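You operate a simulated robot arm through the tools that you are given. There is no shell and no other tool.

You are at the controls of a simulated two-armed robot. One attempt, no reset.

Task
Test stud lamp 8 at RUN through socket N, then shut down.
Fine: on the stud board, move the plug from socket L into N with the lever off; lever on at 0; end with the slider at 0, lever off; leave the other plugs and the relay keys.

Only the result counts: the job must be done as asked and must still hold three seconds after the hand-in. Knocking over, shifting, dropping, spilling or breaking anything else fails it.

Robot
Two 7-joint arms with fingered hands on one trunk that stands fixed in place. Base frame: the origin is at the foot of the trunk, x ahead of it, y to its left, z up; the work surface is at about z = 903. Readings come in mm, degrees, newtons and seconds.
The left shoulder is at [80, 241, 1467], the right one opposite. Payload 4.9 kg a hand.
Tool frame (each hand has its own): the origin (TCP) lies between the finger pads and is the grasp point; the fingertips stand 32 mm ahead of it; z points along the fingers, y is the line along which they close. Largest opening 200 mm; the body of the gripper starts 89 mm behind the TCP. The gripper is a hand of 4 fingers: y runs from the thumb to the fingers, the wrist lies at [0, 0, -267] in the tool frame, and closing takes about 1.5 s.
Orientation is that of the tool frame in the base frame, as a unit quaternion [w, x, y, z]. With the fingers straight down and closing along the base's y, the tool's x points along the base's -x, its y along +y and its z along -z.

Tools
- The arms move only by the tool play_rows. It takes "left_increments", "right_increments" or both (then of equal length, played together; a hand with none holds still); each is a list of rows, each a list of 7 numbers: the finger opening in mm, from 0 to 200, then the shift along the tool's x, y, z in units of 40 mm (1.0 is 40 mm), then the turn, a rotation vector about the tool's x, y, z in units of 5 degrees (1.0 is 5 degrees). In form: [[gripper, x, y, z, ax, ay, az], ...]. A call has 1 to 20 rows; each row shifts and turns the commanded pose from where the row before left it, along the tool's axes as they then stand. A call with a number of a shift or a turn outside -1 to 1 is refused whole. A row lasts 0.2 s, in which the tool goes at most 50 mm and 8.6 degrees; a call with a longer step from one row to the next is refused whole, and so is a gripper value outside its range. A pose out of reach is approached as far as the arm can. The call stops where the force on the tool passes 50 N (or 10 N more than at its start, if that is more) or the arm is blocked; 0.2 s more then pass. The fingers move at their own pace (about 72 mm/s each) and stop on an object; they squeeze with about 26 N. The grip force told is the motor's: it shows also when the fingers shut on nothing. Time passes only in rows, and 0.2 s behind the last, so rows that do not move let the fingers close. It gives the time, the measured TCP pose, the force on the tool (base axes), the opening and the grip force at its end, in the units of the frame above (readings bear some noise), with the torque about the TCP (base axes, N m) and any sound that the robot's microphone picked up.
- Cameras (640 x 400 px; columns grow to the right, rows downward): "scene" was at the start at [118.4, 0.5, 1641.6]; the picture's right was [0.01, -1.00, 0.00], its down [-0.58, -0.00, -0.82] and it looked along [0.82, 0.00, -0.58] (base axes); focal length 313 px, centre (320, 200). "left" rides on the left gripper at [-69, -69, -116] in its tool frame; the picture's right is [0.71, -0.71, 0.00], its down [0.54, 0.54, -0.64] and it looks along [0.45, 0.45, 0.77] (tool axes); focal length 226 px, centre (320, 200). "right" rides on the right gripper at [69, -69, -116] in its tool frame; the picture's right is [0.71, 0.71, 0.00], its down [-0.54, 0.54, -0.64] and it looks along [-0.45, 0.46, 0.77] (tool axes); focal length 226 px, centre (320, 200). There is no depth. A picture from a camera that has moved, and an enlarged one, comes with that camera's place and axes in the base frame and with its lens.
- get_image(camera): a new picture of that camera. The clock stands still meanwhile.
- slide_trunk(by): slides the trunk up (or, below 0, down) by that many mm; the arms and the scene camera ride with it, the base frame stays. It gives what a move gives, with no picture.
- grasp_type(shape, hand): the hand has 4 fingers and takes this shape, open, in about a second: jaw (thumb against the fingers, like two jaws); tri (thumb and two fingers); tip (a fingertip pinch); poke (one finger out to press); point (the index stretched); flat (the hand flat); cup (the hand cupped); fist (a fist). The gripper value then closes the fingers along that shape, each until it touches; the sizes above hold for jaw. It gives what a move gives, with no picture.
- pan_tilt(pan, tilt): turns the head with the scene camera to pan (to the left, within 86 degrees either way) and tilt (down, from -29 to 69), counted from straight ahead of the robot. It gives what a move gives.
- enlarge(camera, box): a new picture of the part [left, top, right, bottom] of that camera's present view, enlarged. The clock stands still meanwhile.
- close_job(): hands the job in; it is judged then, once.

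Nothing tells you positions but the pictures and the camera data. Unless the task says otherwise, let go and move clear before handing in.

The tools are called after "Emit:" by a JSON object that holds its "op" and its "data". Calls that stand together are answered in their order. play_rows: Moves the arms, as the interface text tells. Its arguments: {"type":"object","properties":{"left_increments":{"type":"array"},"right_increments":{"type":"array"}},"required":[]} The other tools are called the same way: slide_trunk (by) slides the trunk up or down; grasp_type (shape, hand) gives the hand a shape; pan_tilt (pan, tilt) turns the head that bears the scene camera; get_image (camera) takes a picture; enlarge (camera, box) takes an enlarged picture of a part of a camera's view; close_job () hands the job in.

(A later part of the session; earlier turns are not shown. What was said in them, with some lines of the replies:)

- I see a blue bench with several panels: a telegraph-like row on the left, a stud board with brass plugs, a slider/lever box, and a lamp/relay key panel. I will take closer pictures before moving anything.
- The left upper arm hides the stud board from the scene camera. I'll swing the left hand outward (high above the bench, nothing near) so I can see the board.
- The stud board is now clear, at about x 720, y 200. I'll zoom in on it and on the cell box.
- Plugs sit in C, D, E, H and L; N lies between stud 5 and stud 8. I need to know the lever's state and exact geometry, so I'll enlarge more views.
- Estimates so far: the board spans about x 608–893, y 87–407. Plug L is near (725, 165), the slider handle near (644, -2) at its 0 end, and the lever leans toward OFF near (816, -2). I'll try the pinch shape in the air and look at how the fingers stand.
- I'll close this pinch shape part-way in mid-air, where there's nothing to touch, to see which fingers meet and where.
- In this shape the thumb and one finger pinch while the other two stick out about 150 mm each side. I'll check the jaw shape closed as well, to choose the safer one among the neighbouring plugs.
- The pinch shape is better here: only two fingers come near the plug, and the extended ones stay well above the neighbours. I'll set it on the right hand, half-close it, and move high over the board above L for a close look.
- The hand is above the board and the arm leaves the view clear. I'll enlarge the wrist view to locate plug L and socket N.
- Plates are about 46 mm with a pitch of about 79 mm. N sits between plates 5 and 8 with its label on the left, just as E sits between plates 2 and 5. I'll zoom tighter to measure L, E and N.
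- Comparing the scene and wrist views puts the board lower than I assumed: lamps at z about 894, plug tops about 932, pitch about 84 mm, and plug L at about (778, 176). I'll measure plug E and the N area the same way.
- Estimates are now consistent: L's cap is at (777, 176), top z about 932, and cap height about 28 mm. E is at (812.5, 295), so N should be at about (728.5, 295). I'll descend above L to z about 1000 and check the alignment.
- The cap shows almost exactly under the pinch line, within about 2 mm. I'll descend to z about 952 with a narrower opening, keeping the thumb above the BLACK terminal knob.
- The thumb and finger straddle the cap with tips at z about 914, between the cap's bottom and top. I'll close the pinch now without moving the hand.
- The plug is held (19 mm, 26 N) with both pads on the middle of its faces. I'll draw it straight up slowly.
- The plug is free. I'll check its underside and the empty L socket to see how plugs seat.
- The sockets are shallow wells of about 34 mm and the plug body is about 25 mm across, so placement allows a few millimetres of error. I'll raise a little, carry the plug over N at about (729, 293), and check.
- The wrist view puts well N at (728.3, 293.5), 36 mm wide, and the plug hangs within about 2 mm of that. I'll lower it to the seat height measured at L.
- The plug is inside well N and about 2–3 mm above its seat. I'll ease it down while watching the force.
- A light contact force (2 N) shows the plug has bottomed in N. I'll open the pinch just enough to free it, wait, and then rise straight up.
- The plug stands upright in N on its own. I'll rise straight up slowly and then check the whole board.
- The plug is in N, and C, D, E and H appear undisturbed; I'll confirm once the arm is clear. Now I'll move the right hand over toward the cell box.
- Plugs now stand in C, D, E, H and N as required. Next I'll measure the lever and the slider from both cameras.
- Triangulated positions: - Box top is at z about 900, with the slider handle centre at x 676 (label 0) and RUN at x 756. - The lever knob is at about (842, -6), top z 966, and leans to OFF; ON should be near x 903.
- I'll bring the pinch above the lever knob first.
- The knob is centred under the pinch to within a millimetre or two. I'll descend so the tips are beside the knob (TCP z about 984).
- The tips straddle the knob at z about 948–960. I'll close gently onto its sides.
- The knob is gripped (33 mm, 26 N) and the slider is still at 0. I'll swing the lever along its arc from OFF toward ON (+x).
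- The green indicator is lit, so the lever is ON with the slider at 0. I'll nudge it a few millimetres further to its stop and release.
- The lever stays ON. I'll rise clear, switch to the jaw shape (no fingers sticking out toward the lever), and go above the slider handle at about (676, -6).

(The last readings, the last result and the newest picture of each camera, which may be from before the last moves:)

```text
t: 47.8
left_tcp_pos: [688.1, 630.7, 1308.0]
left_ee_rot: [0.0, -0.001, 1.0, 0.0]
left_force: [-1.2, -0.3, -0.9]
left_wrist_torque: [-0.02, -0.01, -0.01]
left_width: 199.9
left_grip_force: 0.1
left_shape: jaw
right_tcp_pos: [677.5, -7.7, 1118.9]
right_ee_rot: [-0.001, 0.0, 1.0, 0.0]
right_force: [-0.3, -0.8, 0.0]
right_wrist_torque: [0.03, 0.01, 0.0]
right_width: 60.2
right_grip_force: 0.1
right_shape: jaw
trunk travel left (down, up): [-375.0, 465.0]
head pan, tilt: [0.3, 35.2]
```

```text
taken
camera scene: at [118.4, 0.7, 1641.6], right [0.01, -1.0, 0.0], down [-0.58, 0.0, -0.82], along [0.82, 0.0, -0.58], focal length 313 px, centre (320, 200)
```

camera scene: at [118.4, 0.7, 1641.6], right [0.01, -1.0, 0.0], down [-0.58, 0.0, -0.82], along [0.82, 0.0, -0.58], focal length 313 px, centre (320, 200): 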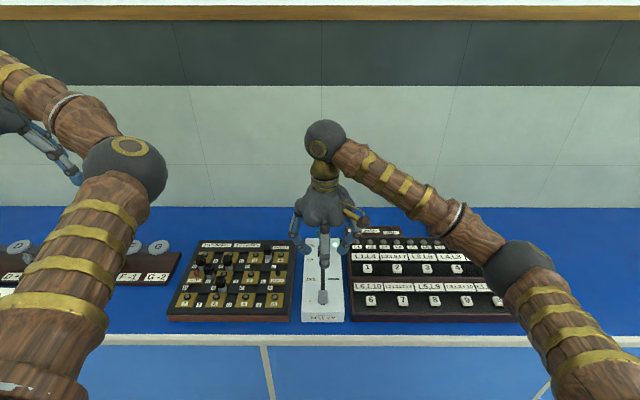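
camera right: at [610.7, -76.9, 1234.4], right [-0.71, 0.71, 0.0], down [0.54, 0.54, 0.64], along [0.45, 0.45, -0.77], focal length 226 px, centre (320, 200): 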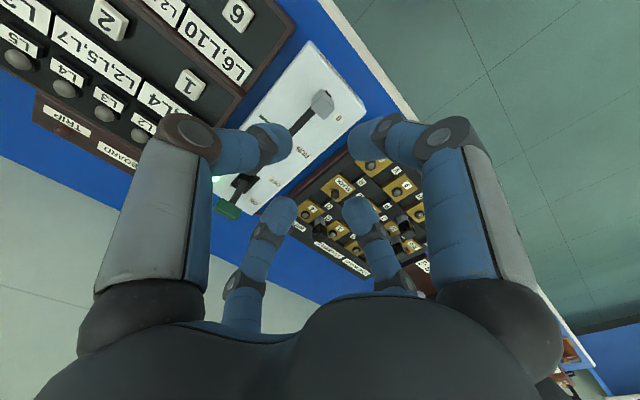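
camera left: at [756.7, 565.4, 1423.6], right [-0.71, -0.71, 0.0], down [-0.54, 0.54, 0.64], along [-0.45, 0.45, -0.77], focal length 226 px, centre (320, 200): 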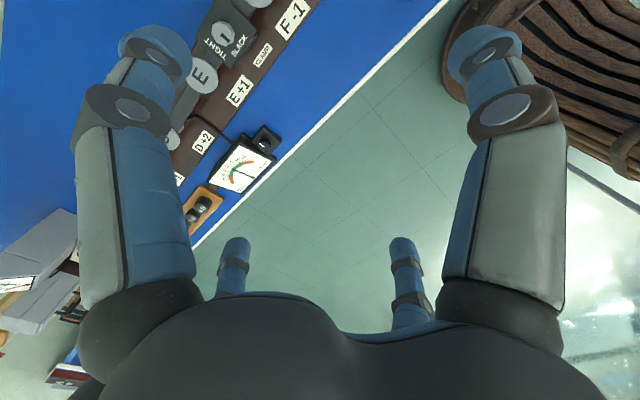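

Emit:
{"op": "enlarge", "data": {"camera": "right", "box": [290, 80, 354, 130]}}

Emit:
{"op": "enlarge", "data": {"camera": "scene", "box": [160, 230, 400, 330]}}

```text
8.00 times, centred on (322, 105) of right
camera zoom: at [610.7, -76.9, 1234.4], right [-0.71, 0.71, 0.0], down [0.54, 0.54, 0.64], along [0.45, 0.45, -0.77], focal length 1808 px, centre (304, 960)
```

zoom: 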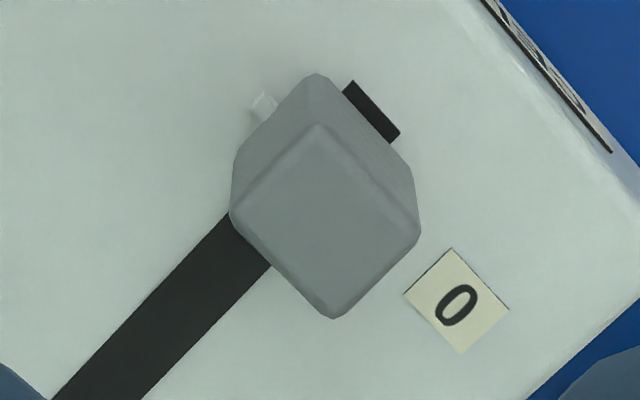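

```text
2.67 times, centred on (280, 280) of scene
camera zoom: at [118.4, 0.7, 1641.6], right [0.01, -1.0, 0.0], down [-0.58, 0.0, -0.82], along [0.82, 0.0, -0.58], focal length 836 px, centre (427, -13)
```

zoom: 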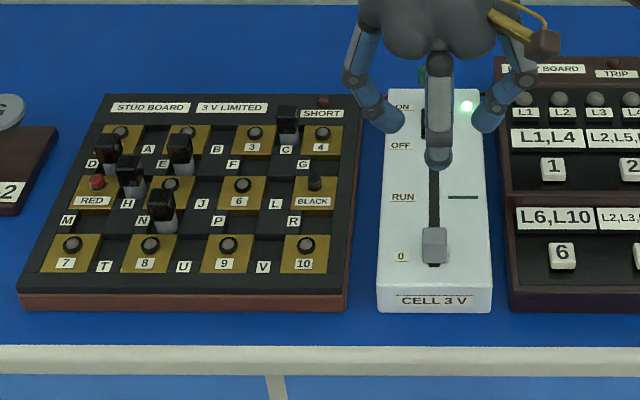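

The handle's top centre is at (675.8, -7), exactly level with the 0 mark, and RUN is 80 mm further at x 756. I'll descend with four fingers open around the handle.

Emit:
{"op": "play_rows", "data": {"right_increments": [[60, 0.04, 0.03, 0.3, 0, 0, 0], [60, 0, 0, 0.5, 0, 0, 0], [60, 0, 0, 0.5, 0, 0, 0], [60, 0, 0, 0.5, 0, 0, 0], [60, 0, 0, 0.5, 0, 0, 0], [60, 0, 0, 0.4, 0, 0, 0], [60, 0, 0, 0.3, 0, 0, 0], [60, 0, 0, 0.1, 0, 0, 0], [60, 0, 0, 0, 0, 0, 0], [60, 0, 0, 0, 0, 0, 0]]}}

Emit:
{"op": "get_image", "data": {"camera": "right"}}

Emit:
{"op": "enlarge", "data": {"camera": "scene", "box": [275, 220, 395, 320]}}

```text
t: 50.0
left_tcp_pos: [688.3, 630.8, 1308.5]
left_ee_rot: [-0.001, -0.001, 1.0, 0.001]
left_force: [0.2, -0.6, -0.4]
left_wrist_torque: [-0.01, -0.03, 0.03]
left_width: 199.8
left_grip_force: 0.0
left_shape: jaw
right_tcp_pos: [675.4, -6.4, 994.8]
right_ee_rot: [-0.001, 0.0, 1.0, 0.0]
right_force: [0.0, -0.3, 0.8]
right_wrist_torque: [0.03, 0.01, 0.02]
right_width: 60.1
right_grip_force: 0.1
right_shape: jaw
trunk travel left (down, up): [-375.0, 465.0]
head pan, tilt: [0.3, 35.2]
```

```text
taken
camera right: at [608.3, -76.0, 1110.1], right [-0.71, 0.71, 0.0], down [0.54, 0.54, 0.64], along [0.45, 0.45, -0.77], focal length 226 px, centre (320, 200)
```

right: 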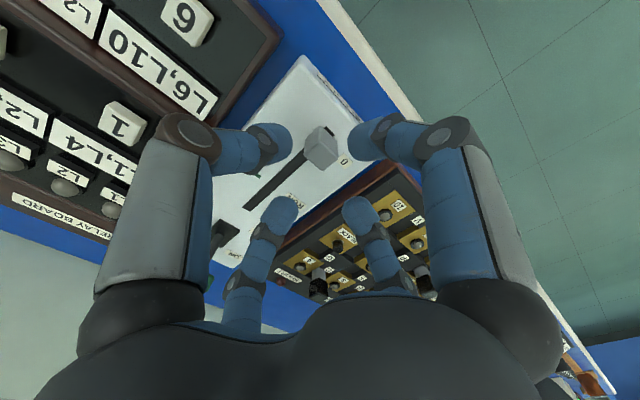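

```text
4.00 times, centred on (335, 270) of scene
camera zoom: at [118.4, 0.7, 1641.5], right [0.01, -1.0, 0.0], down [-0.58, 0.0, -0.82], along [0.82, 0.0, -0.58], focal length 1254 px, centre (260, -80)
```

zoom: 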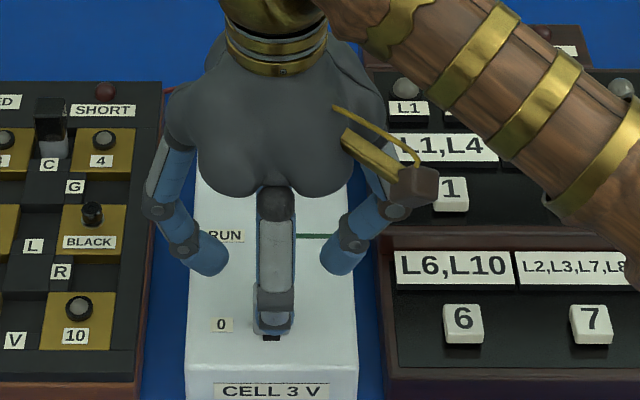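

The fingers surround the handle symmetrically with nothing else near. I'll descend the last 42 mm.

Emit:
{"op": "play_rows", "data": {"right_increments": [[55, 0, 0, 0.2, 0, 0, 0], [55, 0, 0, 0.25, 0, 0, 0], [55, 0, 0, 0.25, 0, 0, 0], [55, 0, 0, 0.2, 0, 0, 0], [55, 0, 0, 0.15, 0, 0, 0], [55, 0, 0, 0, 0, 0, 0], [55, 0, 0, 0, 0, 0, 0]]}}

Emit:
{"op": "enlarge", "data": {"camera": "right", "box": [230, 100, 410, 240]}}

Emit:
{"op": "enlarge", "data": {"camera": "scene", "box": [275, 240, 395, 330]}}

```text
t: 51.6
left_tcp_pos: [687.4, 631.2, 1309.6]
left_ee_rot: [0.0, -0.001, 1.0, -0.001]
left_force: [-0.7, -0.1, 0.3]
left_wrist_torque: [0.0, -0.02, 0.02]
left_width: 199.9
left_grip_force: 0.0
left_shape: jaw
right_tcp_pos: [674.1, -6.6, 953.6]
right_ee_rot: [-0.001, -0.001, 1.0, 0.0]
right_force: [0.5, 0.5, -0.3]
right_wrist_torque: [-0.02, 0.01, 0.0]
right_width: 55.4
right_grip_force: 0.1
right_shape: jaw
trunk travel left (down, up): [-375.0, 465.0]
head pan, tilt: [0.3, 35.2]
```

```text
2.86 times, centred on (320, 170) of right
camera zoom: at [608.1, -75.8, 1068.8], right [-0.71, 0.71, 0.0], down [0.54, 0.54, 0.64], along [0.45, 0.45, -0.77], focal length 646 px, centre (320, 286)
```

zoom: 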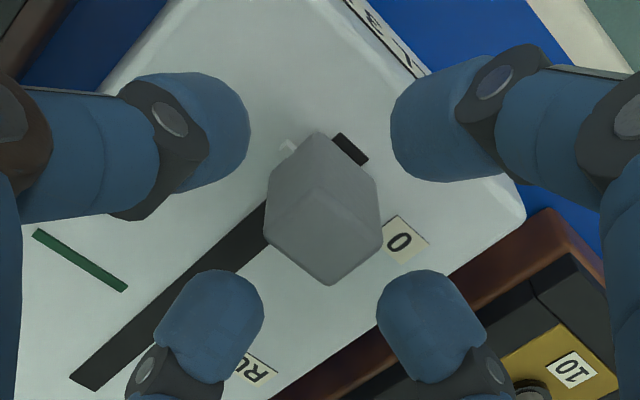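

```text
4.44 times, centred on (335, 285) of scene
camera zoom: at [118.3, 0.7, 1641.6], right [0.01, -1.0, 0.0], down [-0.58, 0.0, -0.82], along [0.82, 0.0, -0.58], focal length 1393 px, centre (253, -178)
```

zoom: 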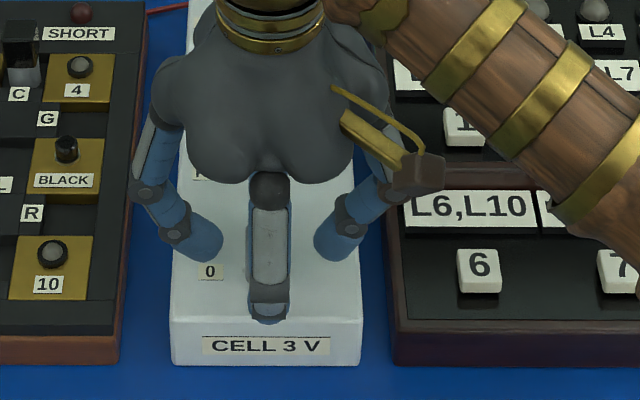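

The four fingers are placed evenly around the handle. I'll close them on it.

Emit:
{"op": "play_rows", "data": {"right_increments": [[40, 0, 0, 0, 0, 0, 0], [25, 0, 0, 0, 0, 0, 0], [10, 0, 0, 0, 0, 0, 0], [10, 0, 0, 0, 0, 0, 0], [10, 0, 0, 0, 0, 0, 0]]}}

Emit:
{"op": "enlarge", "data": {"camera": "right", "box": [230, 100, 410, 240]}}

Emit:
{"op": "enlarge", "data": {"camera": "scene", "box": [275, 240, 395, 330]}}

```text
t: 52.8
left_tcp_pos: [688.4, 632.6, 1308.3]
left_ee_rot: [0.0, -0.001, 1.0, 0.001]
left_force: [0.1, 0.1, -0.2]
left_wrist_torque: [-0.01, -0.02, 0.0]
left_width: 199.9
left_grip_force: 0.1
left_shape: jaw
right_tcp_pos: [675.7, -5.2, 954.0]
right_ee_rot: [-0.001, 0.001, 1.0, 0.0]
right_force: [-0.6, 0.4, -4.7]
right_wrist_torque: [0.05, -0.01, -0.02]
right_width: 18.0
right_grip_force: 26.2
right_shape: jaw
trunk travel left (down, up): [-375.0, 465.0]
head pan, tilt: [0.3, 35.2]
```

```text
2.86 times, centred on (320, 170) of right
camera zoom: at [608.3, -75.6, 1068.4], right [-0.71, 0.71, 0.0], down [0.54, 0.54, 0.64], along [0.45, 0.45, -0.77], focal length 646 px, centre (320, 286)
```

zoom: 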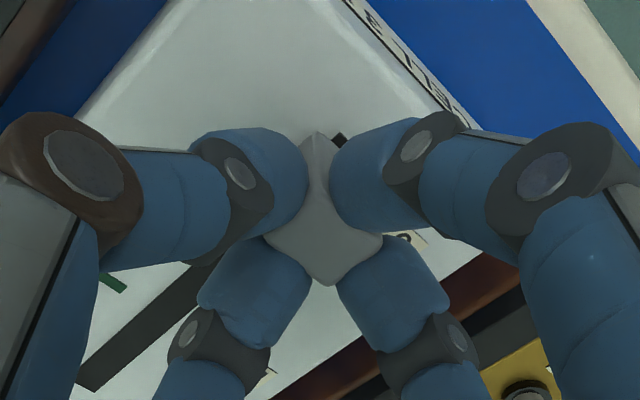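

```text
4.44 times, centred on (335, 285) of scene
camera zoom: at [118.7, 0.9, 1641.5], right [0.01, -1.0, 0.0], down [-0.58, 0.0, -0.82], along [0.82, 0.0, -0.58], focal length 1393 px, centre (253, -178)
```

zoom: 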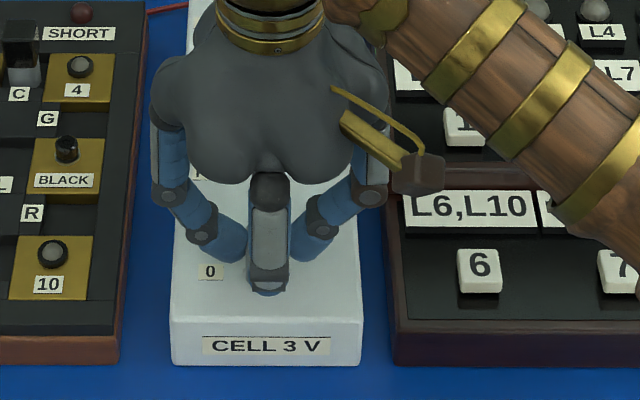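

The handle is held firmly. I'll slide it 80 mm ahead to the RUN mark, slowing near the end.

Emit:
{"op": "play_rows", "data": {"right_increments": [[10, -0.1, 0, 0, 0, 0, 0], [10, -0.2, 0, 0, 0, 0, 0], [10, -0.25, 0, 0, 0, 0, 0], [10, -0.25, 0, 0, 0, 0, 0], [10, -0.25, 0, 0, 0, 0, 0], [10, -0.25, 0, 0, 0, 0, 0], [10, -0.25, 0, 0, 0, 0, 0], [10, -0.2, 0, 0, 0, 0, 0], [10, -0.1, 0, 0, 0, 0, 0], [10, -0.1, 0, 0, 0, 0, 0], [10, -0.05, 0, 0, 0, 0, 0], [10, 0, 0, 0, 0, 0, 0], [10, 0, 0, 0, 0, 0, 0]]}}

Emit:
{"op": "get_image", "data": {"camera": "right"}}

Emit:
{"op": "enlarge", "data": {"camera": "scene", "box": [275, 240, 395, 330]}}

Emit:
{"op": "enlarge", "data": {"camera": "scene", "box": [160, 230, 400, 330]}}

```text
t: 55.6
left_tcp_pos: [688.4, 632.4, 1308.0]
left_ee_rot: [0.0, -0.001, 1.0, 0.0]
left_force: [0.0, -0.8, -0.1]
left_wrist_torque: [-0.01, 0.02, 0.0]
left_width: 199.9
left_grip_force: 0.1
left_shape: jaw
right_tcp_pos: [755.4, -6.1, 952.0]
right_ee_rot: [-0.001, 0.0, 1.0, 0.0]
right_force: [0.5, 1.0, -5.0]
right_wrist_torque: [0.03, -0.01, 0.01]
right_width: 17.9
right_grip_force: 26.2
right_shape: jaw
trunk travel left (down, up): [-375.0, 465.0]
head pan, tilt: [0.3, 35.2]
```

```text
taken
camera right: at [688.7, -75.4, 1068.4], right [-0.71, 0.71, 0.0], down [0.54, 0.54, 0.64], along [0.45, 0.45, -0.77], focal length 226 px, centre (320, 200)
```

right: 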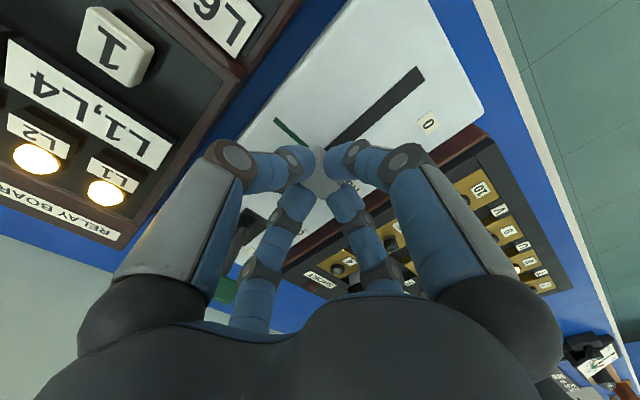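

```text
4.44 times, centred on (335, 285) of scene
camera zoom: at [119.2, 0.7, 1641.5], right [0.01, -1.0, 0.0], down [-0.58, 0.0, -0.82], along [0.82, 0.0, -0.58], focal length 1393 px, centre (253, -178)
```

zoom: 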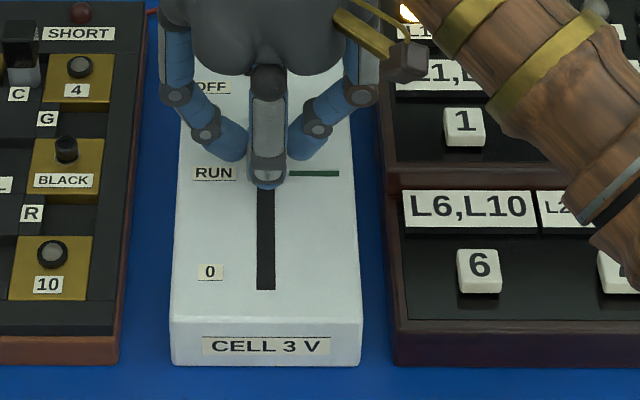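

```text
2.67 times, centred on (280, 280) of scene
camera zoom: at [119.2, 0.7, 1641.5], right [0.01, -1.0, 0.0], down [-0.58, 0.0, -0.82], along [0.82, 0.0, -0.58], focal length 836 px, centre (427, -13)
```

zoom: 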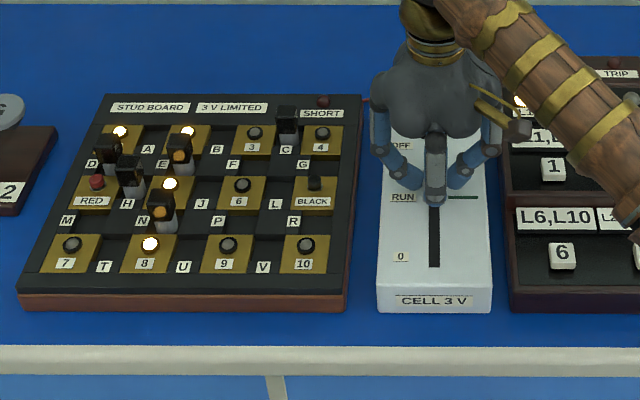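

Lamp 8 (with 1, 2 and 5 on the same path) lights at RUN, and SHORT stays dark. I'll check the alignment with the green mark and hold a moment.

Emit:
{"op": "play_rows", "data": {"right_increments": [[10, 0, 0, 0, 0, 0, 0], [10, 0, 0, 0, 0, 0, 0], [10, 0, 0, 0, 0, 0, 0], [10, 0, 0, 0, 0, 0, 0], [10, 0, 0, 0, 0, 0, 0], [10, 0, 0, 0, 0, 0, 0], [10, 0, 0, 0, 0, 0, 0], [10, 0, 0, 0, 0, 0, 0]]}}

Emit:
{"op": "enlarge", "data": {"camera": "right", "box": [250, 100, 400, 210]}}

Emit:
{"op": "enlarge", "data": {"camera": "scene", "box": [160, 230, 304, 330]}}

Emit:
{"op": "enlarge", "data": {"camera": "scene", "box": [340, 195, 530, 325]}}

```text
t: 57.4
left_tcp_pos: [688.2, 631.8, 1308.9]
left_ee_rot: [0.001, 0.0, 1.0, 0.0]
left_force: [0.5, 0.7, -0.2]
left_wrist_torque: [0.02, 0.0, 0.02]
left_width: 200.1
left_grip_force: 0.1
left_shape: jaw
right_tcp_pos: [755.7, -6.7, 953.0]
right_ee_rot: [0.0, 0.0, 1.0, 0.0]
right_force: [-0.1, -0.6, -3.6]
right_wrist_torque: [-0.02, -0.02, -0.02]
right_width: 18.0
right_grip_force: 26.0
right_shape: jaw
trunk travel left (down, up): [-375.0, 465.0]
head pan, tilt: [0.3, 35.2]
```

```text
3.64 times, centred on (325, 155) of right
camera zoom: at [688.5, -75.4, 1068.3], right [-0.71, 0.71, 0.0], down [0.54, 0.54, 0.64], along [0.45, 0.45, -0.77], focal length 822 px, centre (302, 364)
```

zoom: 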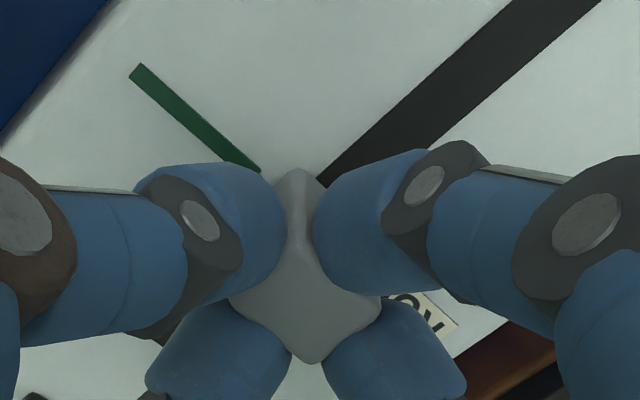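

```text
4.00 times, centred on (232, 280) of scene
camera zoom: at [118.9, 0.6, 1641.5], right [0.01, -1.0, 0.0], down [-0.58, 0.0, -0.82], along [0.82, 0.0, -0.58], focal length 1254 px, centre (672, -120)
```

zoom: 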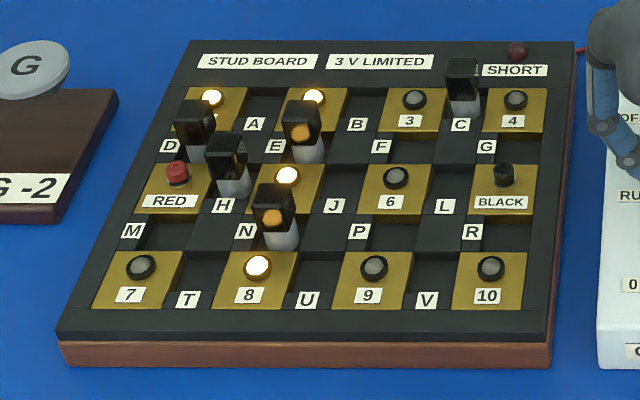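

```text
3.08 times, centred on (435, 260) of scene
camera zoom: at [118.9, 0.6, 1641.5], right [0.01, -1.0, 0.0], down [-0.58, 0.0, -0.82], along [0.82, 0.0, -0.58], focal length 964 px, centre (-34, 15)
```

zoom: 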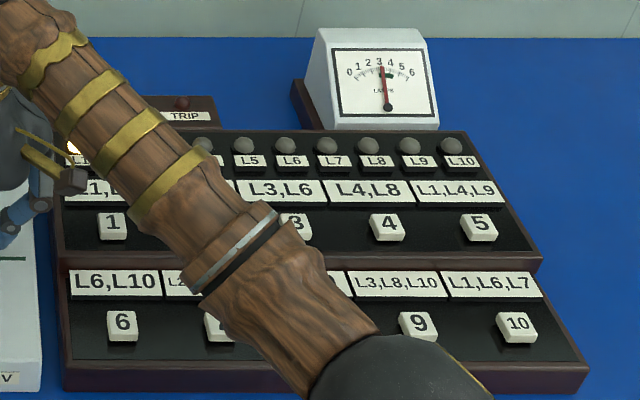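

Emit:
{"op": "enlarge", "data": {"camera": "scene", "box": [430, 200, 478, 240]}}

Emit:
{"op": "enlarge", "data": {"camera": "scene", "box": [300, 260, 350, 300]}}

```text
10.00 times, centred on (454, 220) of scene
camera zoom: at [118.9, 0.6, 1641.5], right [0.01, -1.0, 0.0], down [-0.58, 0.0, -0.82], along [0.82, 0.0, -0.58], focal length 3134 px, centre (-1020, 0)
```

zoom: 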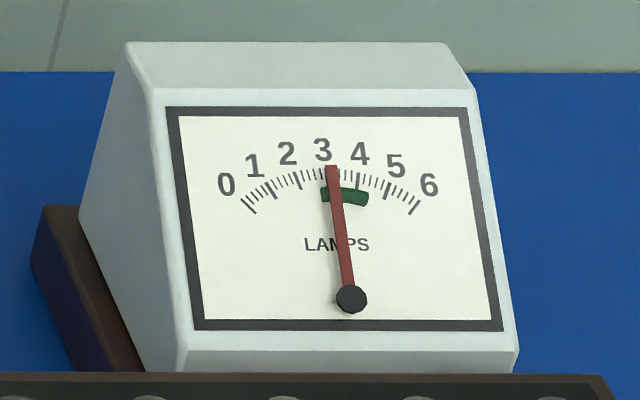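

```text
10.00 times, centred on (325, 280) of scene
camera zoom: at [118.9, 0.6, 1641.5], right [0.01, -1.0, 0.0], down [-0.58, 0.0, -0.82], along [0.82, 0.0, -0.58], focal length 3134 px, centre (270, -600)
```

zoom: 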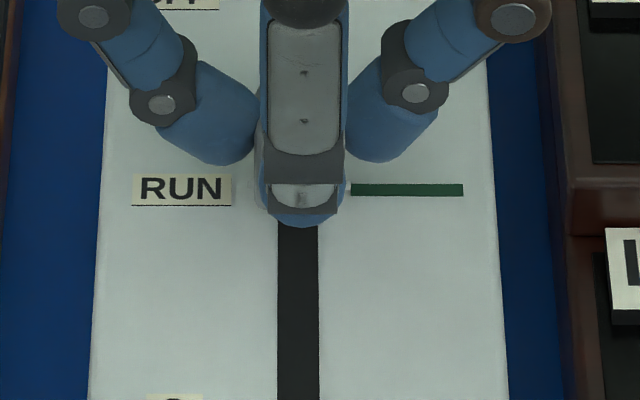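

The pointer nub lines up with the green RUN mark, and the test has been held for over two seconds. Now I'll slide the handle back 80 mm to 0.

Emit:
{"op": "play_rows", "data": {"right_increments": [[10, 0.1, 0, 0, 0, 0, 0], [10, 0.2, 0, 0, 0, 0, 0], [10, 0.25, 0, 0, 0, 0, 0], [10, 0.25, 0, 0, 0, 0, 0], [10, 0.25, 0, 0, 0, 0, 0], [10, 0.25, 0, 0, 0, 0, 0], [10, 0.25, 0, 0, 0, 0, 0], [10, 0.2, 0, 0, 0, 0, 0], [10, 0.1, 0, 0, 0, 0, 0], [10, 0.1, 0, 0, 0, 0, 0], [10, 0.06, 0, 0, 0, 0, 0], [10, 0, 0, 0, 0, 0, 0], [10, 0, 0, 0, 0, 0, 0]]}}

Emit:
{"op": "enlarge", "data": {"camera": "scene", "box": [300, 280, 350, 320]}}

Emit:
{"op": "enlarge", "data": {"camera": "scene", "box": [160, 230, 400, 330]}}

```text
t: 60.2
left_tcp_pos: [687.8, 631.9, 1308.5]
left_ee_rot: [-0.001, 0.0, 1.0, 0.0]
left_force: [-0.9, 0.2, -0.6]
left_wrist_torque: [-0.03, 0.02, 0.0]
left_width: 199.8
left_grip_force: 0.1
left_shape: jaw
right_tcp_pos: [675.2, -5.3, 954.0]
right_ee_rot: [-0.001, -0.001, 1.0, 0.0]
right_force: [-1.4, -0.5, -4.8]
right_wrist_torque: [0.0, 0.03, -0.04]
right_width: 18.1
right_grip_force: 26.3
right_shape: jaw
trunk travel left (down, up): [-375.0, 465.0]
head pan, tilt: [0.3, 35.2]
```

```text
10.00 times, centred on (325, 300) of scene
camera zoom: at [118.7, 0.6, 1641.5], right [0.01, -1.0, 0.0], down [-0.58, 0.0, -0.82], along [0.82, 0.0, -0.58], focal length 3134 px, centre (270, -800)
```

zoom: 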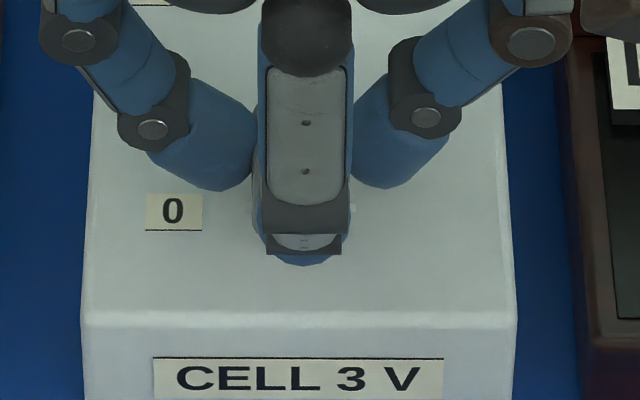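

```text
2.67 times, centred on (280, 280) of scene
camera zoom: at [118.7, 0.6, 1641.5], right [0.01, -1.0, 0.0], down [-0.58, 0.0, -0.82], along [0.82, 0.0, -0.58], focal length 836 px, centre (427, -13)
```

zoom: 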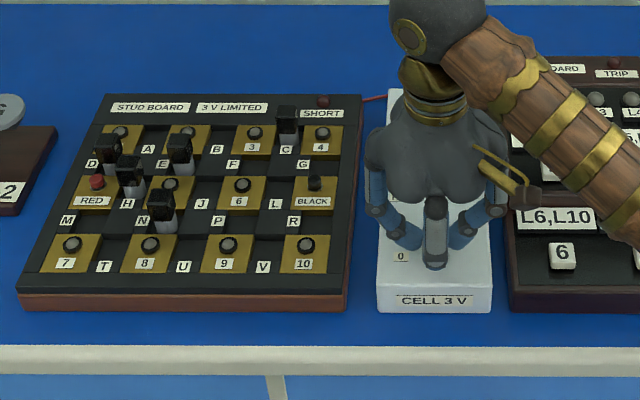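

The lamps are dark again and the handle is back at the 0 end. I'll nudge 1–2 mm toward the stop to be sure it's fully home.

Emit:
{"op": "play_rows", "data": {"right_increments": [[10, 0.04, 0, 0, 0, 0, 0], [10, 0, 0, 0, 0, 0, 0], [10, 0, 0, 0, 0, 0, 0]]}}

```text
t: 61.0
left_tcp_pos: [689.1, 631.4, 1308.1]
left_ee_rot: [-0.001, -0.001, 1.0, 0.0]
left_force: [-0.6, 0.4, 1.5]
left_wrist_torque: [-0.02, -0.01, 0.02]
left_width: 199.8
left_grip_force: 0.0
left_shape: jaw
right_tcp_pos: [675.4, -5.9, 952.3]
right_ee_rot: [0.0, 0.0, 1.0, 0.0]
right_force: [8.4, 0.9, -2.3]
right_wrist_torque: [0.03, -0.19, 0.05]
right_width: 18.0
right_grip_force: 25.9
right_shape: jaw
trunk travel left (down, up): [-375.0, 465.0]
head pan, tilt: [0.3, 35.2]
```

The 8 N reaction shows the slider is against its 0 stop. I'll open and rise straight up.

Emit:
{"op": "play_rows", "data": {"right_increments": [[25, 0, 0, 0, 0, 0, 0], [40, 0, 0, 0, 0, 0, 0], [58, 0, 0, 0, 0, 0, 0], [58, 0, 0, 0, 0, 0, 0], [58, 0, 0, 0, 0, 0, 0]]}}

Emit:
{"op": "play_rows", "data": {"right_increments": [[58, 0, 0, -0.15, 0, 0, 0], [58, 0, 0, -0.3, 0, 0, 0], [58, 0, 0, -0.5, 0, 0, 0], [58, 0, 0, -0.6, 0, 0, 0], [58, 0, 0, -0.7, 0, 0, 0], [58, 0, 0, -0.7, 0, 0, 0], [58, 0, 0, -0.6, 0, 0, 0], [58, 0, 0, -0.4, 0, 0, 0], [58, 0, 0, 0, 0, 0, 0]]}}

Emit:
{"op": "enlarge", "data": {"camera": "scene", "box": [296, 232, 352, 325]}}

Emit:
{"op": "get_image", "data": {"camera": "right"}}

```text
t: 62.2
left_tcp_pos: [688.1, 631.2, 1307.2]
left_ee_rot: [0.0, 0.0, 1.0, 0.0]
left_force: [0.3, 0.0, 0.3]
left_wrist_torque: [0.02, -0.01, 0.02]
left_width: 199.8
left_grip_force: 0.0
left_shape: jaw
right_tcp_pos: [673.5, -6.6, 953.3]
right_ee_rot: [0.0, 0.0, 1.0, 0.0]
right_force: [-0.2, -0.2, 0.4]
right_wrist_torque: [0.01, 0.0, 0.01]
right_width: 57.5
right_grip_force: 0.1
right_shape: jaw
trunk travel left (down, up): [-375.0, 465.0]
head pan, tilt: [0.3, 35.2]
```

```text
t: 64.2
left_tcp_pos: [687.9, 631.7, 1307.8]
left_ee_rot: [0.0, -0.001, 1.0, 0.0]
left_force: [0.6, 0.2, 0.2]
left_wrist_torque: [0.0, 0.03, 0.03]
left_width: 199.7
left_grip_force: 0.1
left_shape: jaw
right_tcp_pos: [673.9, -6.7, 1111.7]
right_ee_rot: [-0.001, -0.001, 1.0, 0.0]
right_force: [-0.5, -0.4, -0.5]
right_wrist_torque: [0.01, -0.01, 0.03]
right_width: 57.6
right_grip_force: 0.0
right_shape: jaw
trunk travel left (down, up): [-375.0, 465.0]
head pan, tilt: [0.3, 35.2]
```

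```text
4.30 times, centred on (324, 278) of scene
camera zoom: at [118.5, 0.7, 1641.5], right [0.01, -1.0, 0.0], down [-0.58, 0.0, -0.82], along [0.82, 0.0, -0.58], focal length 1348 px, centre (303, -138)
```

zoom: 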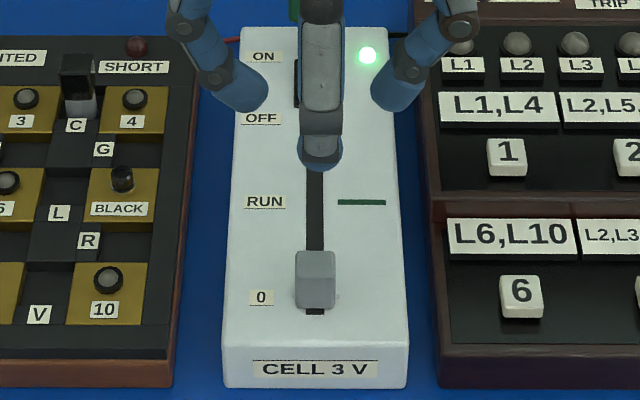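

```text
taken
camera right: at [607.6, -75.9, 1227.0], right [-0.71, 0.71, 0.0], down [0.54, 0.54, 0.64], along [0.45, 0.45, -0.77], focal length 226 px, centre (320, 200)
```

right: 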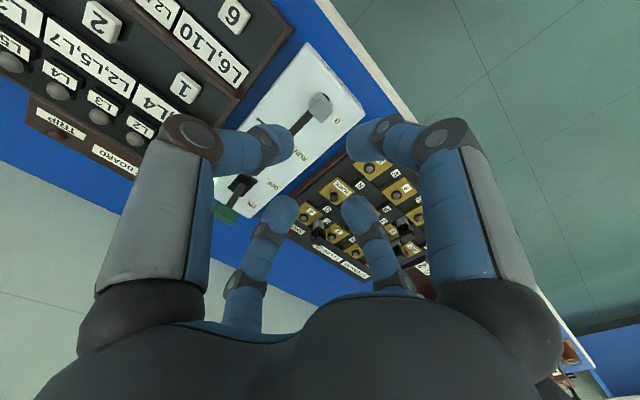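

The slider is at 0 with the lever still ON. I'll switch back to the pinch shape and go above the lever knob at (901, -7).

Emit:
{"op": "grasp_type", "data": {"shape": "tip", "hand": "right"}}

Emit:
{"op": "play_rows", "data": {"right_increments": [[78, -0.3, 0, 0, 0, 0, 0], [78, -0.6, 0, 0, 0, 0, 0], [78, -0.7, 0, 0, 0, 0, 0], [78, -0.7, 0, 0, 0, 0, 0], [78, -0.7, 0, 0, 0, 0, 0], [78, -0.7, 0, 0, 0, 0, 0], [78, -0.7, 0, 0.2, 0, 0, 0], [78, -0.6, 0, 0.4, 0, 0, 0], [78, -0.4, 0, 0.5, 0, 0, 0], [78, -0.27, 0, 0.4, 0, 0, 0], [78, 0, 0, 0, 0, 0, 0], [78, 0, 0, 0, 0, 0, 0], [78, 0, 0, 0, 0, 0, 0]]}}

Emit:
{"op": "enlarge", "data": {"camera": "right", "box": [230, 100, 430, 260]}}

```text
t: 65.1
left_tcp_pos: [688.0, 630.4, 1307.0]
left_ee_rot: [0.0, -0.001, 1.0, 0.0]
left_force: [0.3, -0.3, 0.6]
left_wrist_torque: [0.04, 0.0, 0.0]
left_width: 199.9
left_grip_force: 0.1
left_shape: jaw
right_tcp_pos: [674.5, -5.6, 1111.7]
right_ee_rot: [-0.001, 0.0, 1.0, 0.0]
right_force: [0.3, 0.1, 0.6]
right_wrist_torque: [0.0, -0.01, 0.02]
right_width: 199.8
right_grip_force: 0.0
right_shape: tip
trunk travel left (down, up): [-375.0, 465.0]
head pan, tilt: [0.3, 35.2]
```

```text
t: 67.9
left_tcp_pos: [688.5, 631.3, 1307.4]
left_ee_rot: [0.0, -0.001, 1.0, 0.0]
left_force: [-0.2, 0.0, 0.8]
left_wrist_torque: [0.02, -0.01, 0.02]
left_width: 200.0
left_grip_force: 0.1
left_shape: jaw
right_tcp_pos: [902.0, -5.2, 1050.0]
right_ee_rot: [0.0, -0.001, 1.0, 0.0]
right_force: [-0.2, -0.1, 0.0]
right_wrist_torque: [-0.02, -0.02, -0.01]
right_width: 78.4
right_grip_force: 0.1
right_shape: tip
trunk travel left (down, up): [-375.0, 465.0]
head pan, tilt: [0.3, 35.2]
```

```text
2.50 times, centred on (330, 180) of right
camera zoom: at [833.9, -74.5, 1166.5], right [-0.71, 0.71, 0.0], down [0.54, 0.54, 0.64], along [0.45, 0.45, -0.77], focal length 565 px, centre (295, 250)
```

zoom: 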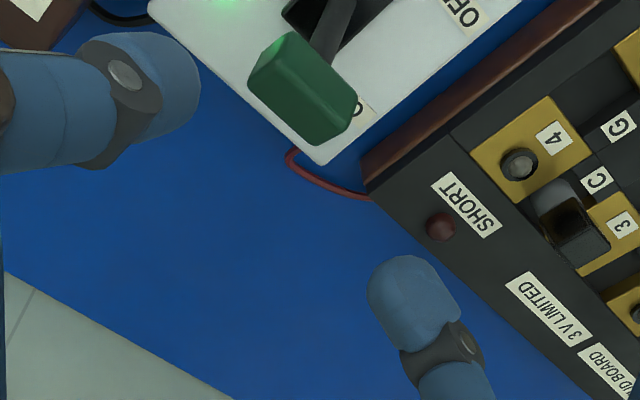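

The knob shows under the pinch, about 3 mm nearer than the TCP; I'll correct that while descending.

Emit:
{"op": "play_rows", "data": {"right_increments": [[75, 0.06, -0.03, 0.2, 0, 0, 0], [75, 0, 0, 0.3, 0, 0, 0], [75, 0, 0, 0.3, 0, 0, 0], [75, 0, 0, 0.3, 0, 0, 0], [75, 0, 0, 0.3, 0, 0, 0], [75, 0, 0, 0.2, 0, 0, 0], [75, 0, 0, 0.07, 0, 0, 0], [75, 0, 0, 0, 0, 0, 0], [75, 0, 0, 0, 0, 0, 0]]}}

Emit:
{"op": "enlarge", "data": {"camera": "right", "box": [230, 100, 430, 260]}}

Emit:
{"op": "enlarge", "data": {"camera": "scene", "box": [280, 200, 376, 280]}}

```text
t: 69.9
left_tcp_pos: [688.0, 631.9, 1307.8]
left_ee_rot: [0.001, -0.001, 1.0, 0.0]
left_force: [0.1, 1.4, 0.3]
left_wrist_torque: [0.0, -0.05, -0.06]
left_width: 199.8
left_grip_force: 0.1
left_shape: jaw
right_tcp_pos: [899.5, -6.9, 985.9]
right_ee_rot: [0.0, 0.0, 1.0, 0.0]
right_force: [0.3, -0.4, -0.7]
right_wrist_torque: [-0.05, -0.01, -0.02]
right_width: 75.1
right_grip_force: 0.1
right_shape: tip
trunk travel left (down, up): [-375.0, 465.0]
head pan, tilt: [0.3, 35.2]
```

```text
2.50 times, centred on (330, 180) of right
camera zoom: at [831.7, -76.5, 1100.8], right [-0.71, 0.71, 0.0], down [0.54, 0.54, 0.64], along [0.45, 0.45, -0.77], focal length 565 px, centre (295, 250)
```

zoom: 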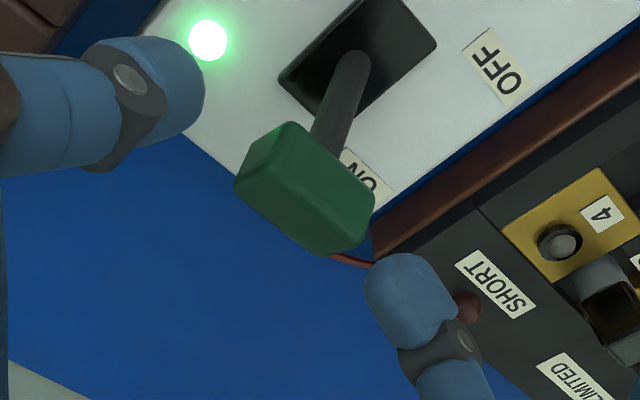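

```text
5.00 times, centred on (328, 240) of scene
camera zoom: at [118.4, 0.8, 1641.6], right [0.01, -1.0, 0.0], down [-0.58, 0.0, -0.82], along [0.82, 0.0, -0.58], focal length 1567 px, centre (280, 0)
```

zoom: 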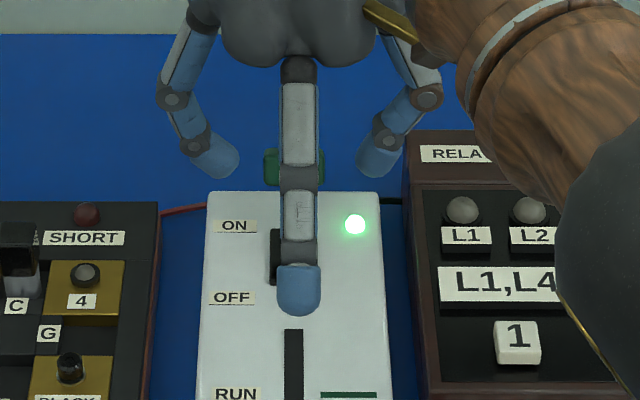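

The tips straddle the knob again. I'll lower 2 mm and close on it.

Emit:
{"op": "play_rows", "data": {"right_increments": [[75, 0, 0, 0.05, 0, 0, 0], [60, 0, 0, 0, 0, 0, 0], [45, 0, 0, 0, 0, 0, 0], [25, 0, 0, 0, 0, 0, 0], [25, 0, 0, 0, 0, 0, 0], [25, 0, 0, 0, 0, 0, 0]]}}

Emit:
{"op": "enlarge", "data": {"camera": "right", "box": [230, 100, 430, 260]}}

```text
t: 71.3
left_tcp_pos: [688.0, 632.5, 1308.5]
left_ee_rot: [0.0, -0.001, 1.0, 0.0]
left_force: [-0.4, 0.0, 0.1]
left_wrist_torque: [0.01, 0.01, -0.01]
left_width: 199.7
left_grip_force: 0.0
left_shape: jaw
right_tcp_pos: [898.8, -5.2, 982.3]
right_ee_rot: [0.0, 0.0, 1.0, 0.0]
right_force: [-0.9, 1.6, -1.4]
right_wrist_torque: [0.07, 0.02, -0.03]
right_width: 32.8
right_grip_force: 25.7
right_shape: tip
trunk travel left (down, up): [-375.0, 465.0]
head pan, tilt: [0.3, 35.2]
```

```text
2.50 times, centred on (330, 180) of right
camera zoom: at [831.9, -75.7, 1098.2], right [-0.71, 0.71, 0.0], down [0.54, 0.54, 0.64], along [0.45, 0.45, -0.77], focal length 565 px, centre (295, 250)
```

zoom: 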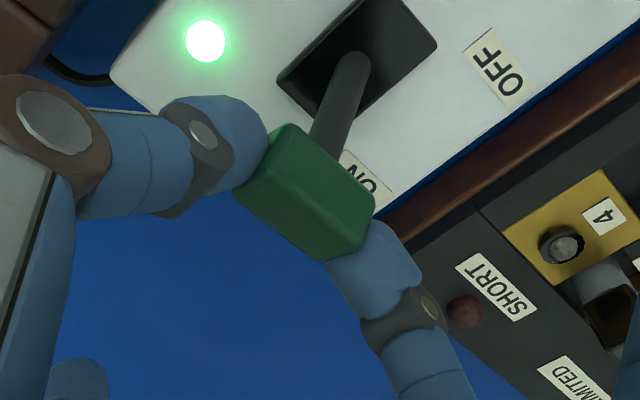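

Gripped at 33 mm with 26 N. I'll swing the lever back along the arc to OFF.

Emit:
{"op": "play_rows", "data": {"right_increments": [[20, 0.15, 0, -0.055, 0, 0, 0], [20, 0.15, 0, -0.04, 0, 0, 0], [20, 0.15, 0, -0.025, 0, 0, 0], [20, 0.15, 0, -0.015, 0, 0, 0], [20, 0.15, 0, 0, 0, 0, 0], [20, 0.15, 0, 0.01, 0, 0, 0], [20, 0.15, 0, 0.025, 0, 0, 0], [20, 0.15, 0, 0.04, 0, 0, 0], [20, 0.15, 0, 0.055, 0, 0, 0], [20, 0.06, 0, 0.03, 0, 0, 0], [20, 0, 0, 0, 0, 0, 0], [20, 0, 0, 0, 0, 0, 0]]}}

Emit:
{"op": "enlarge", "data": {"camera": "right", "box": [230, 100, 430, 260]}}

Emit:
{"op": "enlarge", "data": {"camera": "scene", "box": [280, 200, 376, 280]}}

```text
t: 73.9
left_tcp_pos: [689.3, 633.0, 1307.6]
left_ee_rot: [-0.001, -0.001, 1.0, -0.001]
left_force: [-0.2, 0.2, 0.1]
left_wrist_torque: [0.0, 0.01, 0.0]
left_width: 200.0
left_grip_force: 0.2
left_shape: jaw
right_tcp_pos: [843.0, -5.9, 981.3]
right_ee_rot: [0.0, 0.0, 1.0, 0.0]
right_force: [13.9, 1.6, 5.8]
right_wrist_torque: [0.09, -0.46, 0.25]
right_width: 32.7
right_grip_force: 25.2
right_shape: tip
trunk travel left (down, up): [-375.0, 465.0]
head pan, tilt: [0.3, 35.2]
```

```text
2.50 times, centred on (330, 180) of right
camera zoom: at [775.8, -75.8, 1096.7], right [-0.71, 0.71, 0.0], down [0.54, 0.54, 0.64], along [0.45, 0.45, -0.77], focal length 565 px, centre (295, 250)
```

zoom: 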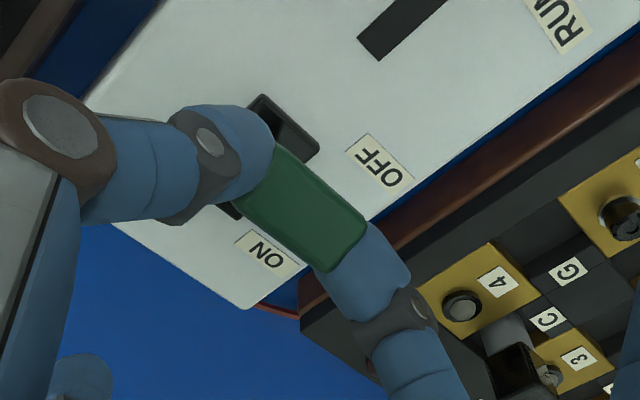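

```text
5.00 times, centred on (328, 240) of scene
camera zoom: at [119.5, 1.0, 1641.5], right [0.01, -1.0, 0.0], down [-0.58, 0.0, -0.82], along [0.82, 0.0, -0.58], focal length 1567 px, centre (280, 0)
```

zoom: 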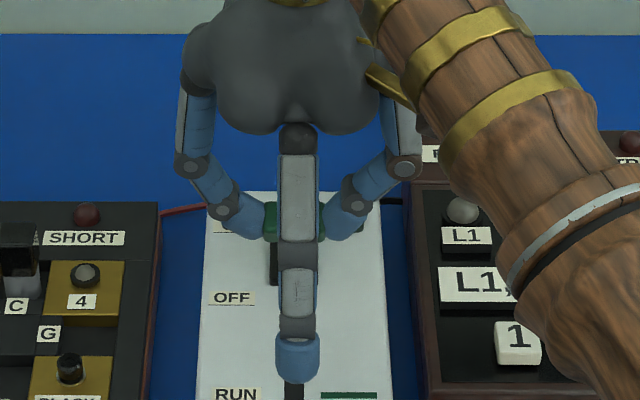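

The lever is against its OFF stop and there's no green glow. I'll open, wait, and rise clear.

Emit:
{"op": "play_rows", "data": {"right_increments": [[40, -0.03, 0, 0, 0, 0, 0], [60, 0, 0, 0, 0, 0, 0], [78, 0, 0, 0, 0, 0, 0], [78, 0, 0, 0, 0, 0, 0], [78, 0, 0, 0, 0, 0, 0]]}}

Emit:
{"op": "play_rows", "data": {"right_increments": [[78, 0, 0, -0.15, 0, 0, 0], [78, 0, 0, -0.3, 0, 0, 0], [78, 0, 0, -0.5, 0, 0, 0], [78, 0, 0, -0.7, 0, 0, 0], [78, 0, 0, -0.8, 0, 0, 0], [78, 0, 0, -0.8, 0, 0, 0], [78, 0, -0.3, -0.8, 0, 0, 0], [78, 0, -0.6, -0.6, 0, 0, 0], [78, 0, -0.8, -0.4, 0, 0, 0], [78, 0, -0.8, -0.2, 0, 0, 0], [78, 0, -0.8, 0, 0, 0, 0], [78, 0, -0.8, 0, 0, 0, 0], [78, 0, -0.6, 0, 0, 0, 0], [78, 0, -0.3, 0, 0, 0, 0], [78, 0, 0, 0, 0, 0, 0]]}}

Emit:
{"op": "get_image", "data": {"camera": "scene"}}

Emit:
{"op": "enlarge", "data": {"camera": "scene", "box": [160, 230, 304, 330]}}

Emit:
{"op": "enlarge", "data": {"camera": "scene", "box": [276, 230, 372, 325]}}

Emit:
{"op": "get_image", "data": {"camera": "right"}}

```text
t: 75.1
left_tcp_pos: [687.6, 631.2, 1307.7]
left_ee_rot: [0.0, 0.0, 1.0, 0.0]
left_force: [-1.0, -0.8, -0.1]
left_wrist_torque: [0.02, -0.02, 0.03]
left_width: 200.2
left_grip_force: 0.1
left_shape: jaw
right_tcp_pos: [843.5, -6.1, 981.1]
right_ee_rot: [-0.001, 0.0, 1.0, 0.0]
right_force: [-0.6, 0.2, 0.2]
right_wrist_torque: [0.0, -0.03, -0.02]
right_width: 77.6
right_grip_force: 0.1
right_shape: tip
trunk travel left (down, up): [-375.0, 465.0]
head pan, tilt: [0.3, 35.2]
```

```text
t: 78.3
left_tcp_pos: [688.4, 630.2, 1309.6]
left_ee_rot: [0.0, 0.0, 1.0, 0.0]
left_force: [-0.2, 0.3, 0.0]
left_wrist_torque: [0.0, -0.03, 0.01]
left_width: 200.0
left_grip_force: 0.1
left_shape: jaw
right_tcp_pos: [840.6, -207.0, 1193.2]
right_ee_rot: [0.001, 0.0, 1.0, 0.0]
right_force: [-0.3, 0.6, 0.2]
right_wrist_torque: [-0.02, -0.01, 0.02]
right_width: 77.8
right_grip_force: 0.1
right_shape: tip
trunk travel left (down, up): [-375.0, 465.0]
head pan, tilt: [0.3, 35.2]
```

```text
taken
camera scene: at [118.4, 0.8, 1641.5], right [0.01, -1.0, 0.0], down [-0.58, 0.0, -0.82], along [0.82, 0.0, -0.58], focal length 313 px, centre (320, 200)
```

scene: 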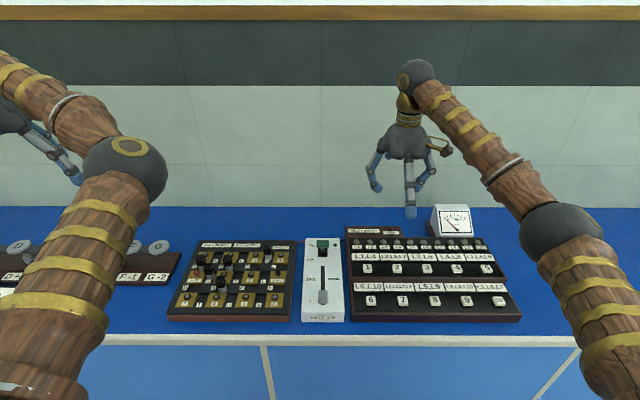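

```text
4.00 times, centred on (232, 280) of scene
camera zoom: at [118.4, 0.8, 1641.5], right [0.01, -1.0, 0.0], down [-0.58, 0.0, -0.82], along [0.82, 0.0, -0.58], focal length 1254 px, centre (672, -120)
```

zoom: 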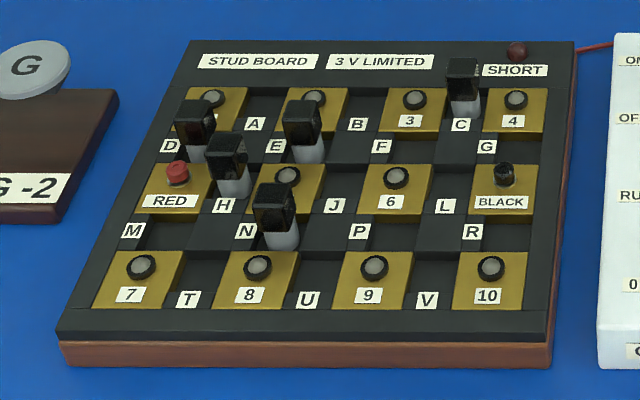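

```text
4.21 times, centred on (324, 278) of scene
camera zoom: at [118.4, 0.8, 1641.5], right [0.01, -1.0, 0.0], down [-0.58, 0.0, -0.82], along [0.82, 0.0, -0.58], focal length 1320 px, centre (303, -126)
```

zoom: 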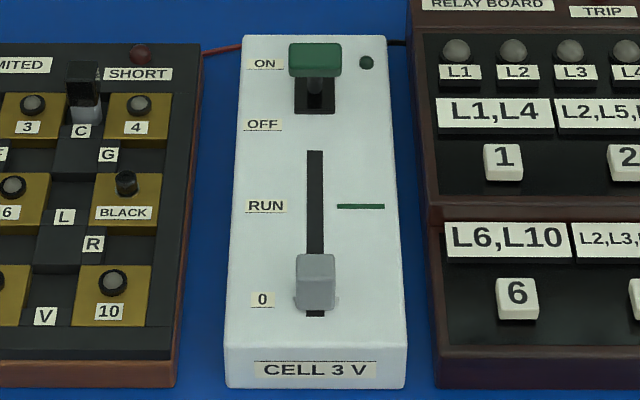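

```text
taken
camera right: at [775.3, -277.3, 1308.1], right [-0.71, 0.71, 0.0], down [0.54, 0.54, 0.64], along [0.45, 0.45, -0.77], focal length 226 px, centre (320, 200)
```

right: 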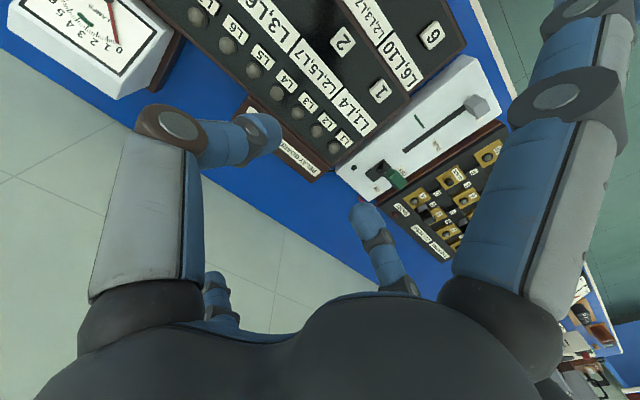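

The end state matches the task. The plug from L is in N and the others are untouched in C, D, E and H. The slider is at 0, the lever is off with its indicator dark, and both hands are clear. Lamp 8 lit at RUN during the test, so I'm handing in the job.

Emit:
{"op": "close_job", "data": {}}

```text
The job is handed in.
```

Stud lamp 8 lit at RUN through socket N, and the board is shut down as you asked. The job is handed in; I have not seen the judged result.

- **Plug:** I moved the plug from L into N with the lever off. The plugs in C, D, E and H stayed in place.
- **Test:** I switched the lever on with the slider at 0, then slid it to the RUN mark and held it there for about two seconds. Lamps 1, 2, 5 and 8 on the stud board lit, and SHORT stayed dark. Lamps L1 and L2 on the relay board also lit during the hold.
- **Shutdown:** The slider is back against its 0 stop. The lever is off and its green light is dark.
- **Other items:** I did not touch the relay keys, and nothing was knocked or shifted. Both hands are empty and clear of the bench.
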